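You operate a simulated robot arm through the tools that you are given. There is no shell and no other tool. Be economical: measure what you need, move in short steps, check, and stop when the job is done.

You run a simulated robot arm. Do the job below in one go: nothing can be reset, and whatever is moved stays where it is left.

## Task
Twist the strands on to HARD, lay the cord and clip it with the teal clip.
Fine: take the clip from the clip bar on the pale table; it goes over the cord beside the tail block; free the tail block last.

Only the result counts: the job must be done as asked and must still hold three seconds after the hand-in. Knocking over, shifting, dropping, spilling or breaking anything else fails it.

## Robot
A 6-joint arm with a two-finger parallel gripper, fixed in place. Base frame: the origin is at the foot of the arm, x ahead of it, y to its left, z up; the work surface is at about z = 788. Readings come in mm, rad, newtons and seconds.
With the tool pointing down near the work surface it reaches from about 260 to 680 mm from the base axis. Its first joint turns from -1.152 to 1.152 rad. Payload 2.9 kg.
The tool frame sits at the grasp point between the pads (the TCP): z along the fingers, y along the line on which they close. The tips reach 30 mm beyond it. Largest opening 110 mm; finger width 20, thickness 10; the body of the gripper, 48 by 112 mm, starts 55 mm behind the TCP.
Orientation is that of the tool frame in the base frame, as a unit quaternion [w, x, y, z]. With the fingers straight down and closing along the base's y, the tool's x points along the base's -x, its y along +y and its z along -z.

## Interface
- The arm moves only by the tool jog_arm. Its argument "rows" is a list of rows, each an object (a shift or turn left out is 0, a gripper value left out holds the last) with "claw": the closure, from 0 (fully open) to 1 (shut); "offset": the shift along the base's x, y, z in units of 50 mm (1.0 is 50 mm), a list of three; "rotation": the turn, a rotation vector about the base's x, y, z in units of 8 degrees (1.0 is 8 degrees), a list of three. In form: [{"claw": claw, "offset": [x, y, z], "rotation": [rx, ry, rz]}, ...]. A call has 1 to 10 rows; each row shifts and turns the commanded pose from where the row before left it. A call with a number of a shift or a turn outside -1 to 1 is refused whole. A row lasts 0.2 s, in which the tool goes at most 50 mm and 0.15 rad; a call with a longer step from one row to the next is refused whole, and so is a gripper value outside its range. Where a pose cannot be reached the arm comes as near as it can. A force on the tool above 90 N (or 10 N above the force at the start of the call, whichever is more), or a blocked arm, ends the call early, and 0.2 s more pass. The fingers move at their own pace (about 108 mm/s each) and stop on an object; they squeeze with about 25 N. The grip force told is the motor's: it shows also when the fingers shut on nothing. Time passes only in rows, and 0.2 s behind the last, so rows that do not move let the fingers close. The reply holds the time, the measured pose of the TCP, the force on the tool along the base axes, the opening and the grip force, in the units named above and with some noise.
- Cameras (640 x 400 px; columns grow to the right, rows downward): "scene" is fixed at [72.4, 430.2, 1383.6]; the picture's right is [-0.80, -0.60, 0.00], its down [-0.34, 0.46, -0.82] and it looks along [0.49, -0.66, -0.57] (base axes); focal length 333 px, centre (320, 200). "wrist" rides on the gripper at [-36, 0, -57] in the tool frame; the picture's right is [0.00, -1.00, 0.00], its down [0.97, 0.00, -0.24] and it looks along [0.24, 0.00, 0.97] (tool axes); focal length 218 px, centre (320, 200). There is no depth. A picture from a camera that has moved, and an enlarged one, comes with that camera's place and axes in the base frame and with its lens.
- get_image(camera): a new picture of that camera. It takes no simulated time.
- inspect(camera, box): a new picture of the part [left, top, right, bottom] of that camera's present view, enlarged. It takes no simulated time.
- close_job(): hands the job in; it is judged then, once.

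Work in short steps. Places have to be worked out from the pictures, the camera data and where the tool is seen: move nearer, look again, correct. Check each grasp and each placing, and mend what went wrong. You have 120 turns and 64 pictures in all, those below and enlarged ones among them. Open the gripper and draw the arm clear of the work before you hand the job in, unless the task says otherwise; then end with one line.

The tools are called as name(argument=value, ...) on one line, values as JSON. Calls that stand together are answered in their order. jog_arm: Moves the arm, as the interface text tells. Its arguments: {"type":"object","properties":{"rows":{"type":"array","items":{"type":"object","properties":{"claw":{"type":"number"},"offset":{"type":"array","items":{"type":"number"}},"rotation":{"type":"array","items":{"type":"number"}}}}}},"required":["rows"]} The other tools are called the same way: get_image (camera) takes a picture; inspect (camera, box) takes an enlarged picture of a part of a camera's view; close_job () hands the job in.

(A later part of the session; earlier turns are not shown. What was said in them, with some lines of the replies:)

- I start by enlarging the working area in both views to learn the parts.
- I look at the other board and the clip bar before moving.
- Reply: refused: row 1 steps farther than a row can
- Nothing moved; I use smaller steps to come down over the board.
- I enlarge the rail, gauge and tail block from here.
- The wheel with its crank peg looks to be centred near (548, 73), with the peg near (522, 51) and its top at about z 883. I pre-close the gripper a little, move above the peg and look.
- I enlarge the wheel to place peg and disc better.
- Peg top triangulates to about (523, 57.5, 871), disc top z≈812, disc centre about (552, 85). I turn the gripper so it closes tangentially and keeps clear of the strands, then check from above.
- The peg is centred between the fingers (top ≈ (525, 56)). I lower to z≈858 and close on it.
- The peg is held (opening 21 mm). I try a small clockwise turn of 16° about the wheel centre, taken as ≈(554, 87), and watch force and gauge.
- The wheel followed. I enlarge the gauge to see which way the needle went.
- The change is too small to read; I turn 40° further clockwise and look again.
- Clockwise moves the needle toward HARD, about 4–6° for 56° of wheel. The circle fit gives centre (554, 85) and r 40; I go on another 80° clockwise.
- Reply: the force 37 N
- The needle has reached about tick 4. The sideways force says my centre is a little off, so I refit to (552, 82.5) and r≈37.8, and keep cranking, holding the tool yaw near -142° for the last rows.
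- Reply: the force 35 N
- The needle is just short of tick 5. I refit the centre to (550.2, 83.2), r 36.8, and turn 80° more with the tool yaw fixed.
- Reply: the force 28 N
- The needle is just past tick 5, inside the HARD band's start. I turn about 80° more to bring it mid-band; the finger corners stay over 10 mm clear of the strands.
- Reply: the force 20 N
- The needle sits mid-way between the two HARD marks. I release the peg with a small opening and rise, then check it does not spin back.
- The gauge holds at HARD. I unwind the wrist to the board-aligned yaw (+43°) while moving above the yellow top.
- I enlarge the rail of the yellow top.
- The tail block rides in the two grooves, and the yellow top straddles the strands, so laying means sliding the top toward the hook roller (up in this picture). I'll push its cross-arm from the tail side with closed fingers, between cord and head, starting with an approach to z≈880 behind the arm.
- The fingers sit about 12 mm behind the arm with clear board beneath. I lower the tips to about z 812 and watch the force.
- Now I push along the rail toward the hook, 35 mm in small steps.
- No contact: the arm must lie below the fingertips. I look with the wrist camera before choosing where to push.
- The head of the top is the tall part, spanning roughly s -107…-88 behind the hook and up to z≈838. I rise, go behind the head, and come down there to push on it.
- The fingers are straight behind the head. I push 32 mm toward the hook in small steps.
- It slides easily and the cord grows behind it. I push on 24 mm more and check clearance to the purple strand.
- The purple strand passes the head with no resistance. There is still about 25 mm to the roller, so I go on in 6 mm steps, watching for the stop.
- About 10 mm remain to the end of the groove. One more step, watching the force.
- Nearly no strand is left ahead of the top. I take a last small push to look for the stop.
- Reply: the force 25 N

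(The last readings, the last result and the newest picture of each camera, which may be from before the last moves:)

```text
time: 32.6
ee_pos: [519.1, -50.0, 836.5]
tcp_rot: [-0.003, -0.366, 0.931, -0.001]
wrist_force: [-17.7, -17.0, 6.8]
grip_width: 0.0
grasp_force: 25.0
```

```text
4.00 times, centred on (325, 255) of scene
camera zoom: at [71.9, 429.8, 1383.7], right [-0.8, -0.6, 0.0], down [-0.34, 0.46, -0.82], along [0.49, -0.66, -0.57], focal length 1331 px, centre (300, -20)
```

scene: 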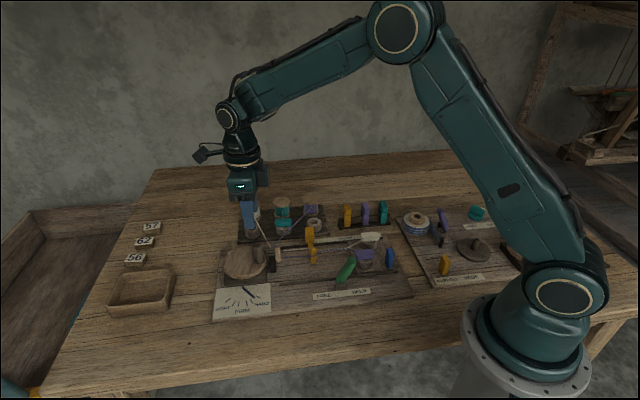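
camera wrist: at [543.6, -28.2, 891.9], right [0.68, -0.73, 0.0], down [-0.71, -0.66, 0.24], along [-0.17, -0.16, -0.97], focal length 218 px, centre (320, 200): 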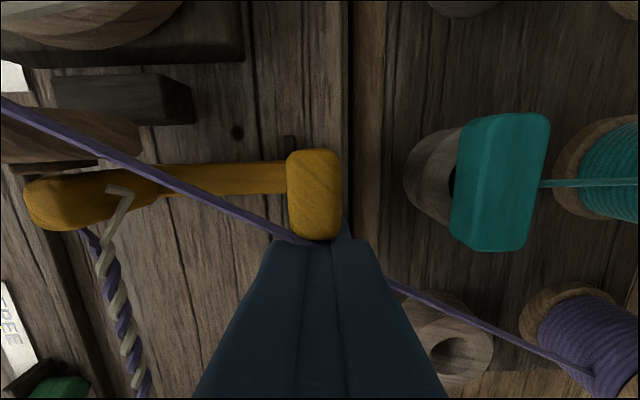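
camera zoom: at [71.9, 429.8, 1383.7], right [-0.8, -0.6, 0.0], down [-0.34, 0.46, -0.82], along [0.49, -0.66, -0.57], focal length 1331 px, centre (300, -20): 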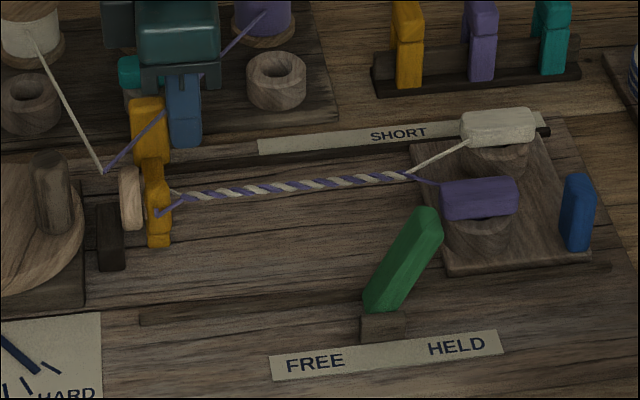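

The stop is reached and the cord is laid to the roller. I back off, rise, open and fly over toward the clip bar.

jog_arm(rows=[{"offset": [-0.2, -0.19, 0]}, {"offset": [0, 0, 0.9]}, {"offset": [0, 0, 0.9]}, {"offset": [0, 0, 0.7]}, {"claw": 0.6, "offset": [-0.45, -0.7, 0]}, {"offset": [-0.45, -0.7, 0]}, {"offset": [-0.5, -0.7, 0]}, {"offset": [-0.5, -0.8, 0]}, {"offset": [-0.3, -0.6, 0]}, {}])

get_image(camera="wrist")

inspect(camera="scene", box=[325, 190, 405, 240])

```text
time: 34.8
ee_pos: [399.4, -232.1, 963.3]
tcp_rot: [-0.001, -0.368, 0.93, 0.0]
wrist_force: [0.0, -1.3, 0.2]
grip_width: 43.9
grasp_force: 0.1
```

```text
19 pictures are left
camera wrist: at [425.8, -208.4, 1017.8], right [0.68, -0.73, 0.0], down [-0.71, -0.66, 0.24], along [-0.17, -0.16, -0.97], focal length 218 px, centre (320, 200)
```

wrist: 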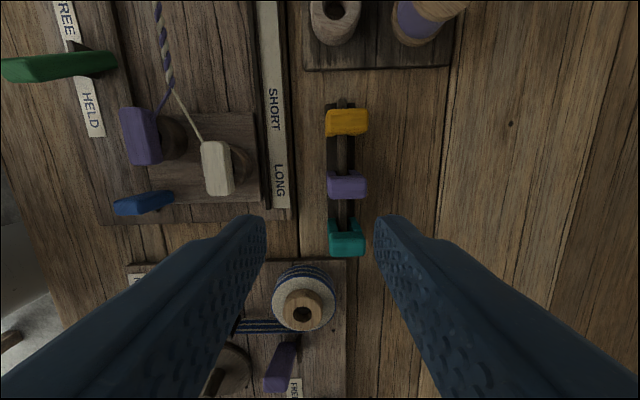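

```text
8.00 times, centred on (365, 215) of scene
camera zoom: at [72.4, 430.1, 1383.6], right [-0.8, -0.6, 0.0], down [-0.34, 0.46, -0.82], along [0.49, -0.66, -0.57], focal length 2662 px, centre (-40, 80)
```

zoom: 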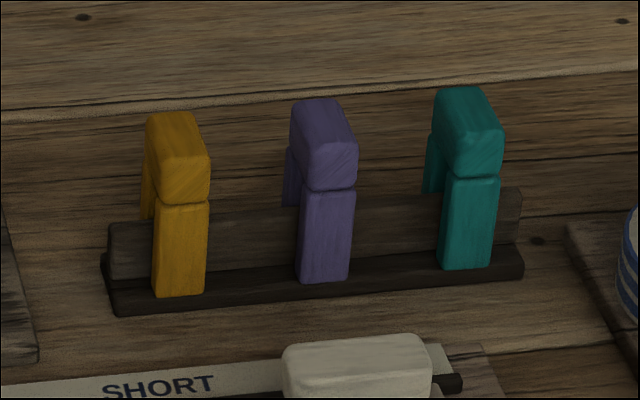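

The teal clip is an upright staple straddling the bar rib, its block top near (388, -274, 850). I move above it with an opening of ~60 mm and check the alignment.

jog_arm(rows=[{"claw": 0.45, "offset": [-0.23, -0.85, 0]}, {"offset": [0, 0, -0.6]}, {"offset": [0, 0, -0.5]}, {}])

get_image(camera="wrist")

```text
time: 35.8
ee_pos: [389.3, -275.8, 904.9]
tcp_rot: [0.0, -0.367, 0.93, 0.0]
wrist_force: [-0.6, -0.3, -0.8]
grip_width: 60.5
grasp_force: 0.1
```

```text
17 pictures are left
camera wrist: at [415.1, -251.0, 960.4], right [0.68, -0.73, 0.0], down [-0.71, -0.66, 0.24], along [-0.17, -0.16, -0.97], focal length 218 px, centre (320, 200)
```

wrist: 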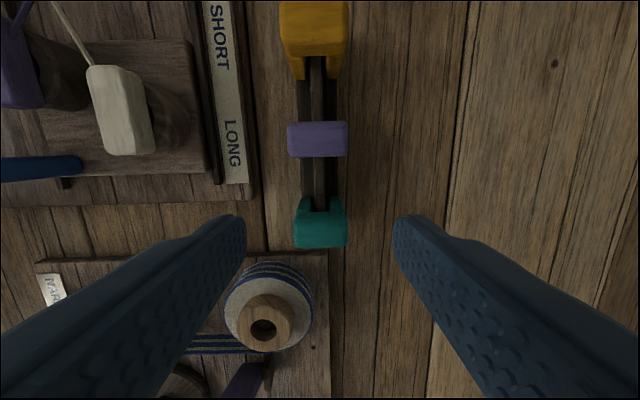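

The block lies about 6 mm tailward of the TCP; I correct, lower to z≈844 and close on it, then look.

jog_arm(rows=[{"offset": [-0.088, -0.082, -0.3]}, {"offset": [0, 0, -0.5]}, {"offset": [0, 0, -0.42]}, {"claw": 1.0}, {}, {}])

get_image(camera="wrist")

```text
time: 37.2
ee_pos: [386.0, -279.9, 845.8]
tcp_rot: [0.0, -0.368, 0.93, 0.0]
wrist_force: [-0.2, -0.8, -0.4]
grip_width: 31.1
grasp_force: 25.1
```

```text
16 pictures are left
camera wrist: at [412.0, -254.3, 900.7], right [0.68, -0.73, 0.0], down [-0.71, -0.66, 0.24], along [-0.18, -0.16, -0.97], focal length 218 px, centre (320, 200)
```

wrist: 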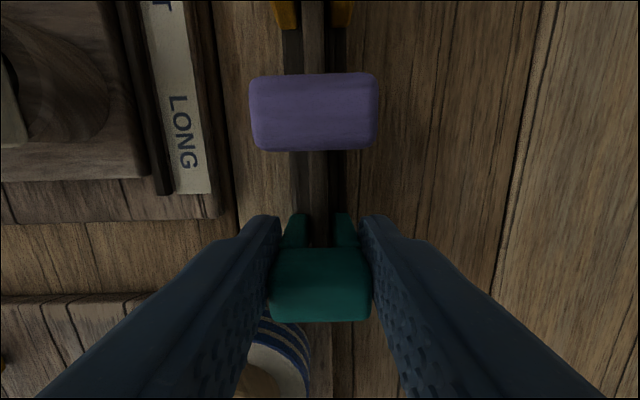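

The clip is held (31 mm wide). I lift it straight up and carry it toward the cord just ahead of the tail block, target ≈ (392, -77).

jog_arm(rows=[{"offset": [0, 0, 0.5]}, {"offset": [0, 0, 0.8]}, {"offset": [0, 0, 0.7]}, {"offset": [0.03, 0.8, 0]}, {"offset": [0.03, 0.8, 0]}, {"offset": [0.03, 0.8, 0]}, {"offset": [0.02, 0.8, 0]}, {"offset": [0.01, 0.8, 0]}, {}])

get_image(camera="wrist")

inspect(camera="scene", box=[285, 185, 405, 285])

```text
time: 39.2
ee_pos: [391.9, -78.5, 944.5]
tcp_rot: [0.001, -0.368, 0.93, 0.0]
wrist_force: [0.0, 0.0, -0.9]
grip_width: 31.0
grasp_force: 25.2
```

```text
15 pictures are left
camera wrist: at [417.5, -55.1, 1000.3], right [0.68, -0.73, 0.0], down [-0.71, -0.66, 0.24], along [-0.17, -0.16, -0.97], focal length 218 px, centre (320, 200)
```

wrist: 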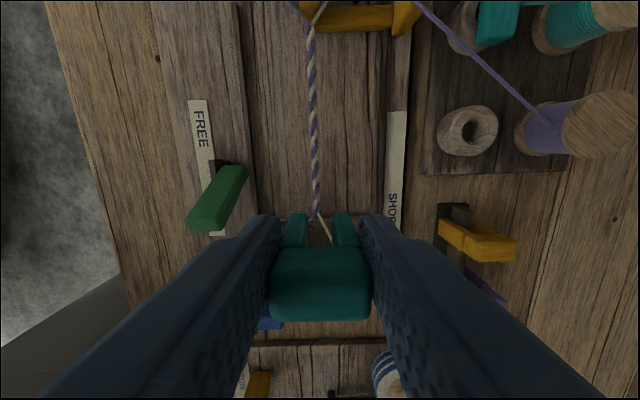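

```text
4.00 times, centred on (345, 235) of scene
camera zoom: at [72.4, 430.2, 1383.6], right [-0.8, -0.6, 0.0], down [-0.34, 0.46, -0.82], along [0.49, -0.66, -0.57], focal length 1331 px, centre (220, 60)
```

zoom: 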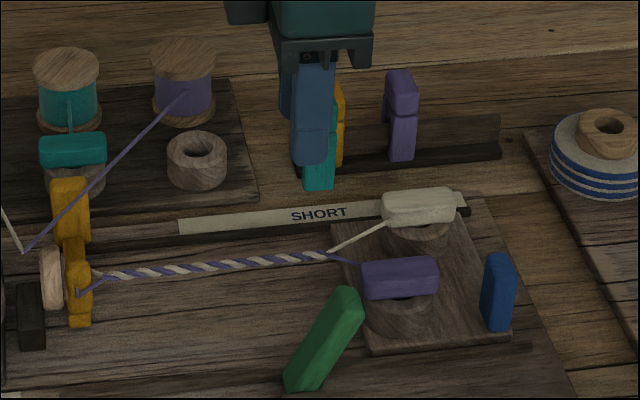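

The cord runs right under the clip's slot, with its junction about 19 mm tailward. I shift 3 mm toward the tail block and lower to just above seating height.

jog_arm(rows=[{"offset": [-0.062, -0.022, -0.5]}, {"offset": [0, 0, -0.5]}, {"offset": [0, 0, -0.4]}, {"offset": [0, 0, -0.3]}, {}])

inspect(camera="scene", box=[285, 195, 405, 285])

get_image(camera="wrist")

```text
time: 40.4
ee_pos: [388.1, -81.3, 859.7]
tcp_rot: [-0.001, -0.368, 0.93, 0.0]
wrist_force: [-0.3, 1.4, 0.0]
grip_width: 30.9
grasp_force: 24.8
```

```text
4.44 times, centred on (345, 240) of scene
camera zoom: at [72.4, 430.2, 1383.6], right [-0.8, -0.6, 0.0], down [-0.34, 0.46, -0.82], along [0.49, -0.66, -0.57], focal length 1479 px, centre (209, 22)
```

zoom: 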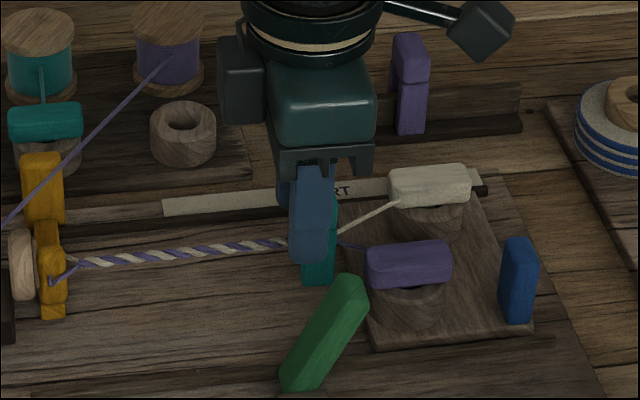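

```text
12 pictures are left
camera wrist: at [414.9, -57.2, 915.3], right [0.68, -0.73, 0.0], down [-0.71, -0.66, 0.24], along [-0.18, -0.16, -0.97], focal length 218 px, centre (320, 200)
```

wrist: 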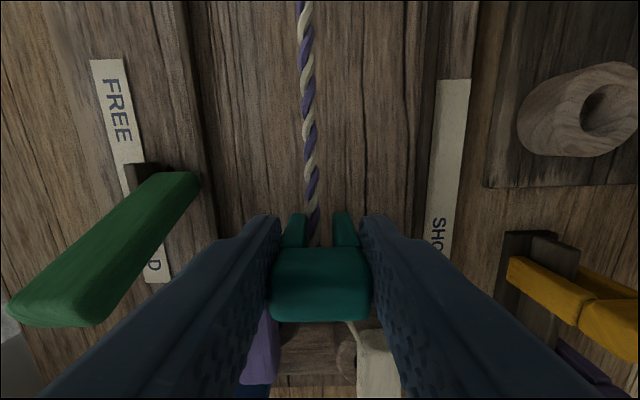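

The cord lies about 3 mm left of the slot's middle. I shift that much and lower in small steps until it rests.

jog_arm(rows=[{"offset": [-0.04, 0.044, 0]}, {"offset": [0, 0, -0.1]}, {"offset": [0, 0, -0.1]}, {}])

jog_arm(rows=[{"offset": [0, 0, -0.06]}, {}])

inspect(camera="scene", box=[315, 215, 375, 275])

```text
time: 41.4
ee_pos: [386.5, -78.8, 852.6]
tcp_rot: [0.0, -0.368, 0.93, 0.0]
wrist_force: [-0.4, 0.1, -0.1]
grip_width: 31.1
grasp_force: 24.8
```

```text
time: 42.0
ee_pos: [388.0, -78.2, 847.9]
tcp_rot: [0.0, -0.369, 0.93, 0.0]
wrist_force: [-0.3, 0.3, -0.3]
grip_width: 31.1
grasp_force: 25.0
```

```text
6.67 times, centred on (345, 245) of scene
camera zoom: at [72.4, 430.2, 1383.6], right [-0.8, -0.6, 0.0], down [-0.34, 0.46, -0.82], along [0.49, -0.66, -0.57], focal length 2219 px, centre (153, -100)
```

zoom: 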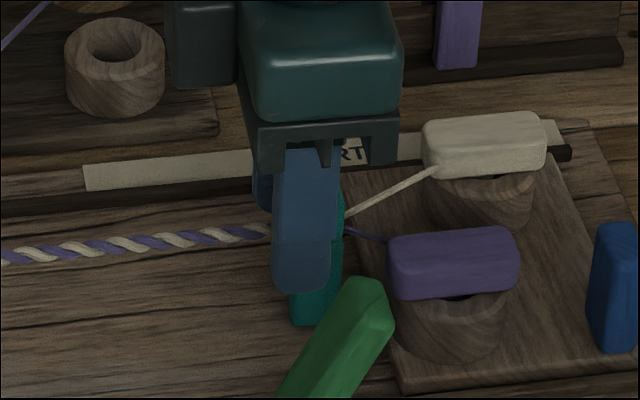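

Still no contact at z 848; I lower in 2–3 mm steps reading the force.

jog_arm(rows=[{"offset": [0, 0, -0.05]}, {}])

jog_arm(rows=[{"offset": [0, 0, -0.05]}, {}])

jog_arm(rows=[{"offset": [0, 0, -0.04]}, {}])

```text
time: 42.6
ee_pos: [387.6, -77.3, 847.6]
tcp_rot: [0.0, -0.367, 0.93, 0.0]
wrist_force: [-4.6, -1.1, 23.2]
grip_width: 30.8
grasp_force: 25.2
```

```text
time: 43.2
ee_pos: [387.7, -79.4, 844.7]
tcp_rot: [0.001, -0.368, 0.93, 0.0]
wrist_force: [0.0, 1.7, 24.3]
grip_width: 31.0
grasp_force: 24.4
```

```text
time: 43.8
ee_pos: [387.0, -78.5, 841.9]
tcp_rot: [0.001, -0.367, 0.93, -0.001]
wrist_force: [2.0, -0.5, 24.7]
grip_width: 31.1
grasp_force: 25.1
```

Contact: 24 N, steady, so the clip is seated and slides in the grip. I open and rise straight up.

jog_arm(rows=[{"claw": 0.5}, {}, {"offset": [0, 0, 0.6]}, {"offset": [0, 0, 0.8]}, {"offset": [0, 0, 0.8]}, {"offset": [0.3, 0.3, 0]}, {}])

inspect(camera="scene", box=[285, 205, 405, 305])

get_image(camera="wrist")

```text
time: 45.4
ee_pos: [401.0, -65.7, 950.4]
tcp_rot: [0.0, -0.368, 0.93, 0.0]
wrist_force: [-1.3, 0.1, 0.3]
grip_width: 55.1
grasp_force: 0.0
```

```text
4.00 times, centred on (345, 255) of scene
camera zoom: at [72.4, 430.2, 1383.6], right [-0.8, -0.6, 0.0], down [-0.34, 0.46, -0.82], along [0.49, -0.66, -0.57], focal length 1331 px, centre (220, -20)
```

zoom: 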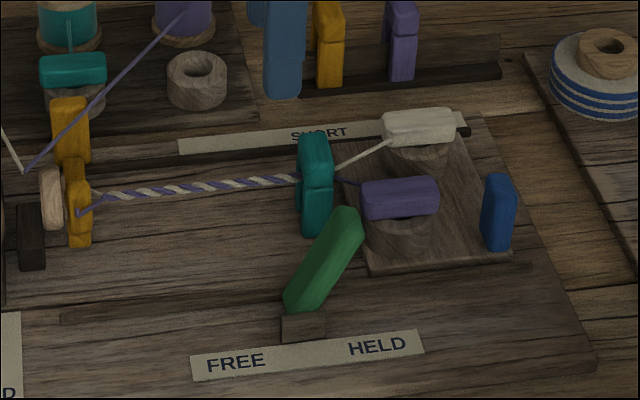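

```text
9 pictures are left
camera wrist: at [427.7, -40.3, 1005.1], right [0.68, -0.73, 0.0], down [-0.71, -0.66, 0.24], along [-0.18, -0.16, -0.97], focal length 218 px, centre (320, 200)
```

wrist: 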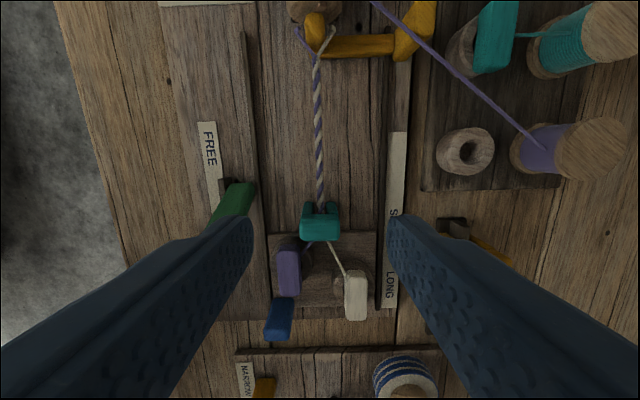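

The clip now straddles the cord right beside the tail block. Last is the green lever: its tip is near (331, -33, 862), leaning to HELD, pivot nearer the wheel. I close the fingers and come down on its tail side.

jog_arm(rows=[{"claw": 1.0, "offset": [-0.8, 0.22, 0]}, {"offset": [-0.87, 0.24, 0]}, {"offset": [0, 0, -0.6]}, {}])

get_image(camera="wrist")

```text
time: 46.4
ee_pos: [317.9, -39.3, 920.1]
tcp_rot: [0.0, -0.368, 0.93, 0.0]
wrist_force: [-0.4, -0.4, 0.4]
grip_width: 0.1
grasp_force: 25.1
```

```text
8 pictures are left
camera wrist: at [343.9, -15.2, 976.2], right [0.68, -0.73, 0.0], down [-0.71, -0.66, 0.24], along [-0.17, -0.16, -0.97], focal length 218 px, centre (320, 200)
```

wrist: 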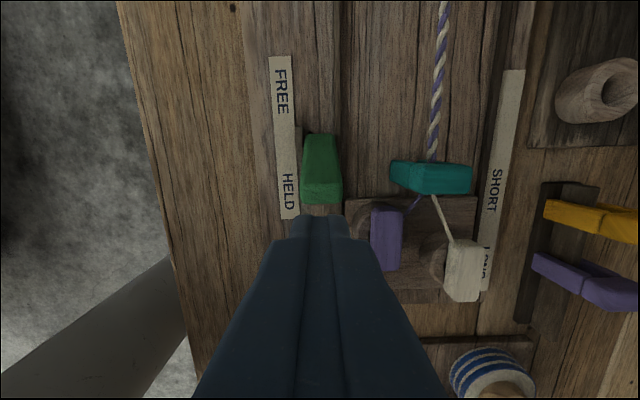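

Laterally aligned, but the lever tip is only ~5 mm ahead of the TCP, so I back up 14 mm before going down to z 868.

jog_arm(rows=[{"offset": [-0.2, -0.19, 0]}, {"offset": [0, 0, -0.5]}, {"offset": [0, 0, -0.54]}, {}])

get_image(camera="wrist")

```text
time: 47.4
ee_pos: [309.9, -49.0, 869.2]
tcp_rot: [0.0, -0.369, 0.929, 0.0]
wrist_force: [0.2, -0.6, 0.3]
grip_width: 0.2
grasp_force: 25.2
```

```text
7 pictures are left
camera wrist: at [335.1, -24.1, 925.0], right [0.68, -0.73, 0.0], down [-0.71, -0.66, 0.24], along [-0.18, -0.16, -0.97], focal length 218 px, centre (320, 200)
```

wrist: 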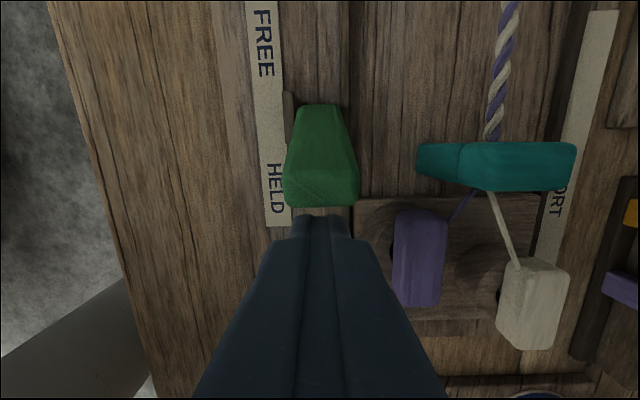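

The fingers are right behind the lever. I push toward FREE in 6–8 mm steps.

jog_arm(rows=[{"offset": [0.116, 0.11, 0]}, {"offset": [0.116, 0.11, 0]}, {"offset": [0.116, 0.11, 0]}, {"offset": [0.116, 0.11, 0]}, {}])

jog_arm(rows=[{"offset": [0.087, 0.082, 0]}, {"offset": [0.087, 0.082, 0]}, {}])

get_image(camera="wrist")

```text
time: 48.6
ee_pos: [332.3, -26.4, 870.4]
tcp_rot: [0.002, -0.368, 0.93, -0.001]
wrist_force: [-11.0, -0.2, 58.1]
grip_width: 0.0
grasp_force: 24.8
```

```text
time: 49.2
ee_pos: [335.4, -23.3, 871.0]
tcp_rot: [-0.008, -0.365, 0.931, -0.003]
wrist_force: [-9.9, -1.4, 23.3]
grip_width: 0.1
grasp_force: 24.6
stopped in row 3: the force on the tool passed its limit (the readings are from after the stop); the commanded pose is now the measured one
```

```text
6 pictures are left
camera wrist: at [361.0, 1.1, 925.9], right [0.68, -0.73, 0.0], down [-0.71, -0.66, 0.26], along [-0.19, -0.17, -0.97], focal length 218 px, centre (320, 200)
```

wrist: 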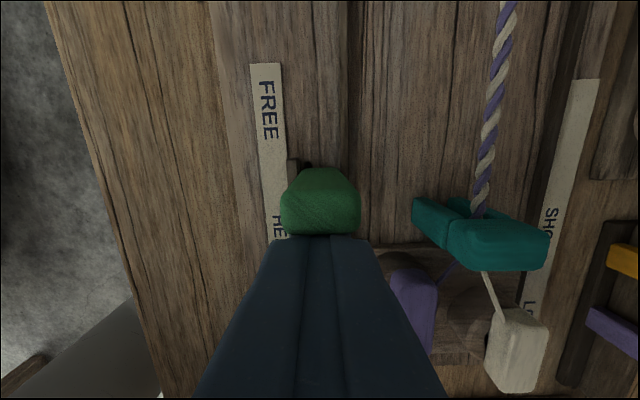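

The reading shows an upward push: the tips bear on the lever's slanted end face. I back off, go 20 mm lower, and push on its under side instead.

jog_arm(rows=[{"offset": [-0.29, -0.274, 0]}, {"offset": [-0.1, -0.094, 0]}, {"offset": [0, 0, -0.46]}, {"offset": [0.116, 0.11, 0]}, {"offset": [0.116, 0.11, 0]}, {}])

inspect(camera="scene", box=[285, 205, 405, 305])

```text
time: 50.6
ee_pos: [327.7, -30.2, 848.2]
tcp_rot: [-0.008, -0.365, 0.931, -0.003]
wrist_force: [-0.5, 0.6, -0.5]
grip_width: 0.0
grasp_force: 25.5
```

```text
4.00 times, centred on (345, 255) of scene
camera zoom: at [72.4, 430.2, 1383.6], right [-0.8, -0.6, 0.0], down [-0.34, 0.46, -0.82], along [0.49, -0.66, -0.57], focal length 1331 px, centre (220, -20)
```

zoom: 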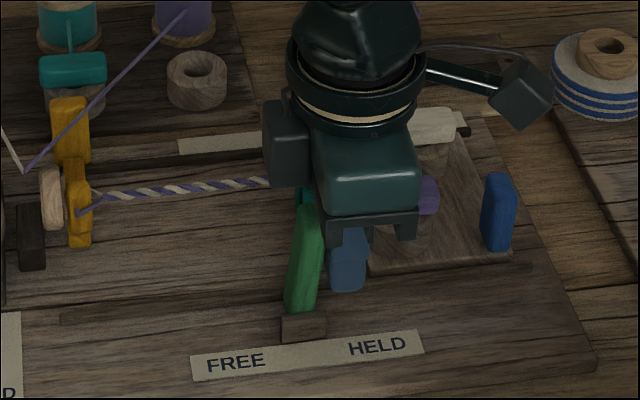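

The lever has come nearly upright and the fingers are behind it. I keep pushing toward FREE.

jog_arm(rows=[{"offset": [0.116, 0.11, 0]}, {"offset": [0.116, 0.11, 0]}, {"offset": [0.116, 0.11, 0]}, {}])

jog_arm(rows=[{"offset": [0.087, 0.082, 0]}, {"offset": [0.087, 0.082, 0]}, {}])

inspect(camera="scene", box=[285, 205, 405, 305])

```text
time: 51.6
ee_pos: [338.7, -19.4, 848.4]
tcp_rot: [-0.016, -0.363, 0.932, -0.006]
wrist_force: [-30.9, -27.2, 25.2]
grip_width: 0.0
grasp_force: 25.0
```

```text
time: 52.1
ee_pos: [339.9, -18.9, 847.0]
tcp_rot: [-0.028, -0.359, 0.933, -0.01]
wrist_force: [-7.4, -8.8, 6.7]
grip_width: 0.0
grasp_force: 24.9
stopped in row 2: the force on the tool passed its limit (the readings are from after the stop); the commanded pose is now the measured one
```

```text
4.00 times, centred on (345, 255) of scene
camera zoom: at [72.1, 430.0, 1383.6], right [-0.8, -0.6, 0.0], down [-0.34, 0.46, -0.82], along [0.49, -0.66, -0.57], focal length 1331 px, centre (220, -20)
```

zoom: 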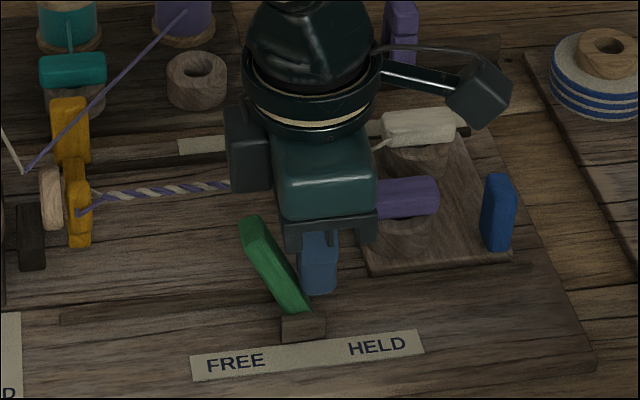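

The lever has flipped over to FREE. I back off, rise, open and draw clear, then check.

jog_arm(rows=[{"offset": [-0.25, -0.24, 0]}, {"offset": [0, 0, 0.8]}, {"offset": [0, 0, 0.9]}, {"offset": [0, 0, 0.9]}, {"claw": 0, "offset": [0, 0, 0.8]}, {"offset": [0, 0, 0.8]}, {}, {}])

get_image(camera="scene")

inspect(camera="scene", box=[205, 205, 405, 325])

```text
time: 53.9
ee_pos: [329.8, -28.8, 1055.7]
tcp_rot: [-0.025, -0.361, 0.932, -0.01]
wrist_force: [-0.1, 0.2, -0.4]
grip_width: 109.9
grasp_force: 0.1
```

```text
3 pictures are left
```

scene: 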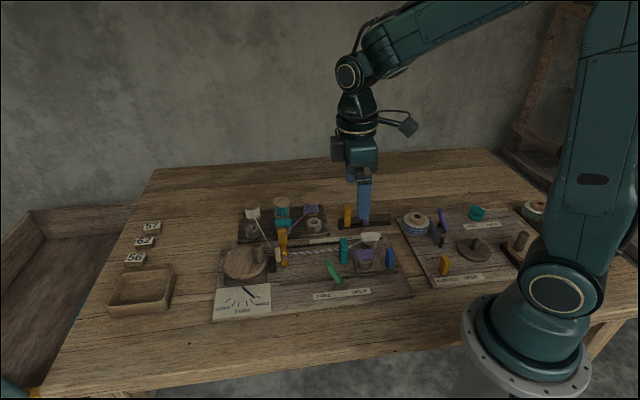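

```text
3.20 times, centred on (305, 265) of scene
camera zoom: at [72.4, 430.2, 1383.6], right [-0.8, -0.6, 0.0], down [-0.34, 0.46, -0.82], along [0.49, -0.66, -0.57], focal length 1065 px, centre (368, -8)
```

zoom: 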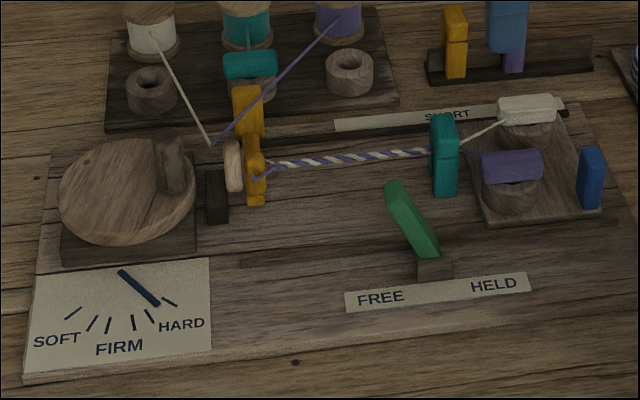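

The needle is in HARD, the cord is laid to the roller, the teal clip straddles it beside the tail block, the lever stands at FREE and the arm is clear. I hand in.

close_job()

```text
The job is handed in.
```

I twisted the strands on to HARD, laid the cord up to the roller, put the teal clip over it beside the tail block, and freed the tail block last. The job is handed in; I have not seen the verdict.
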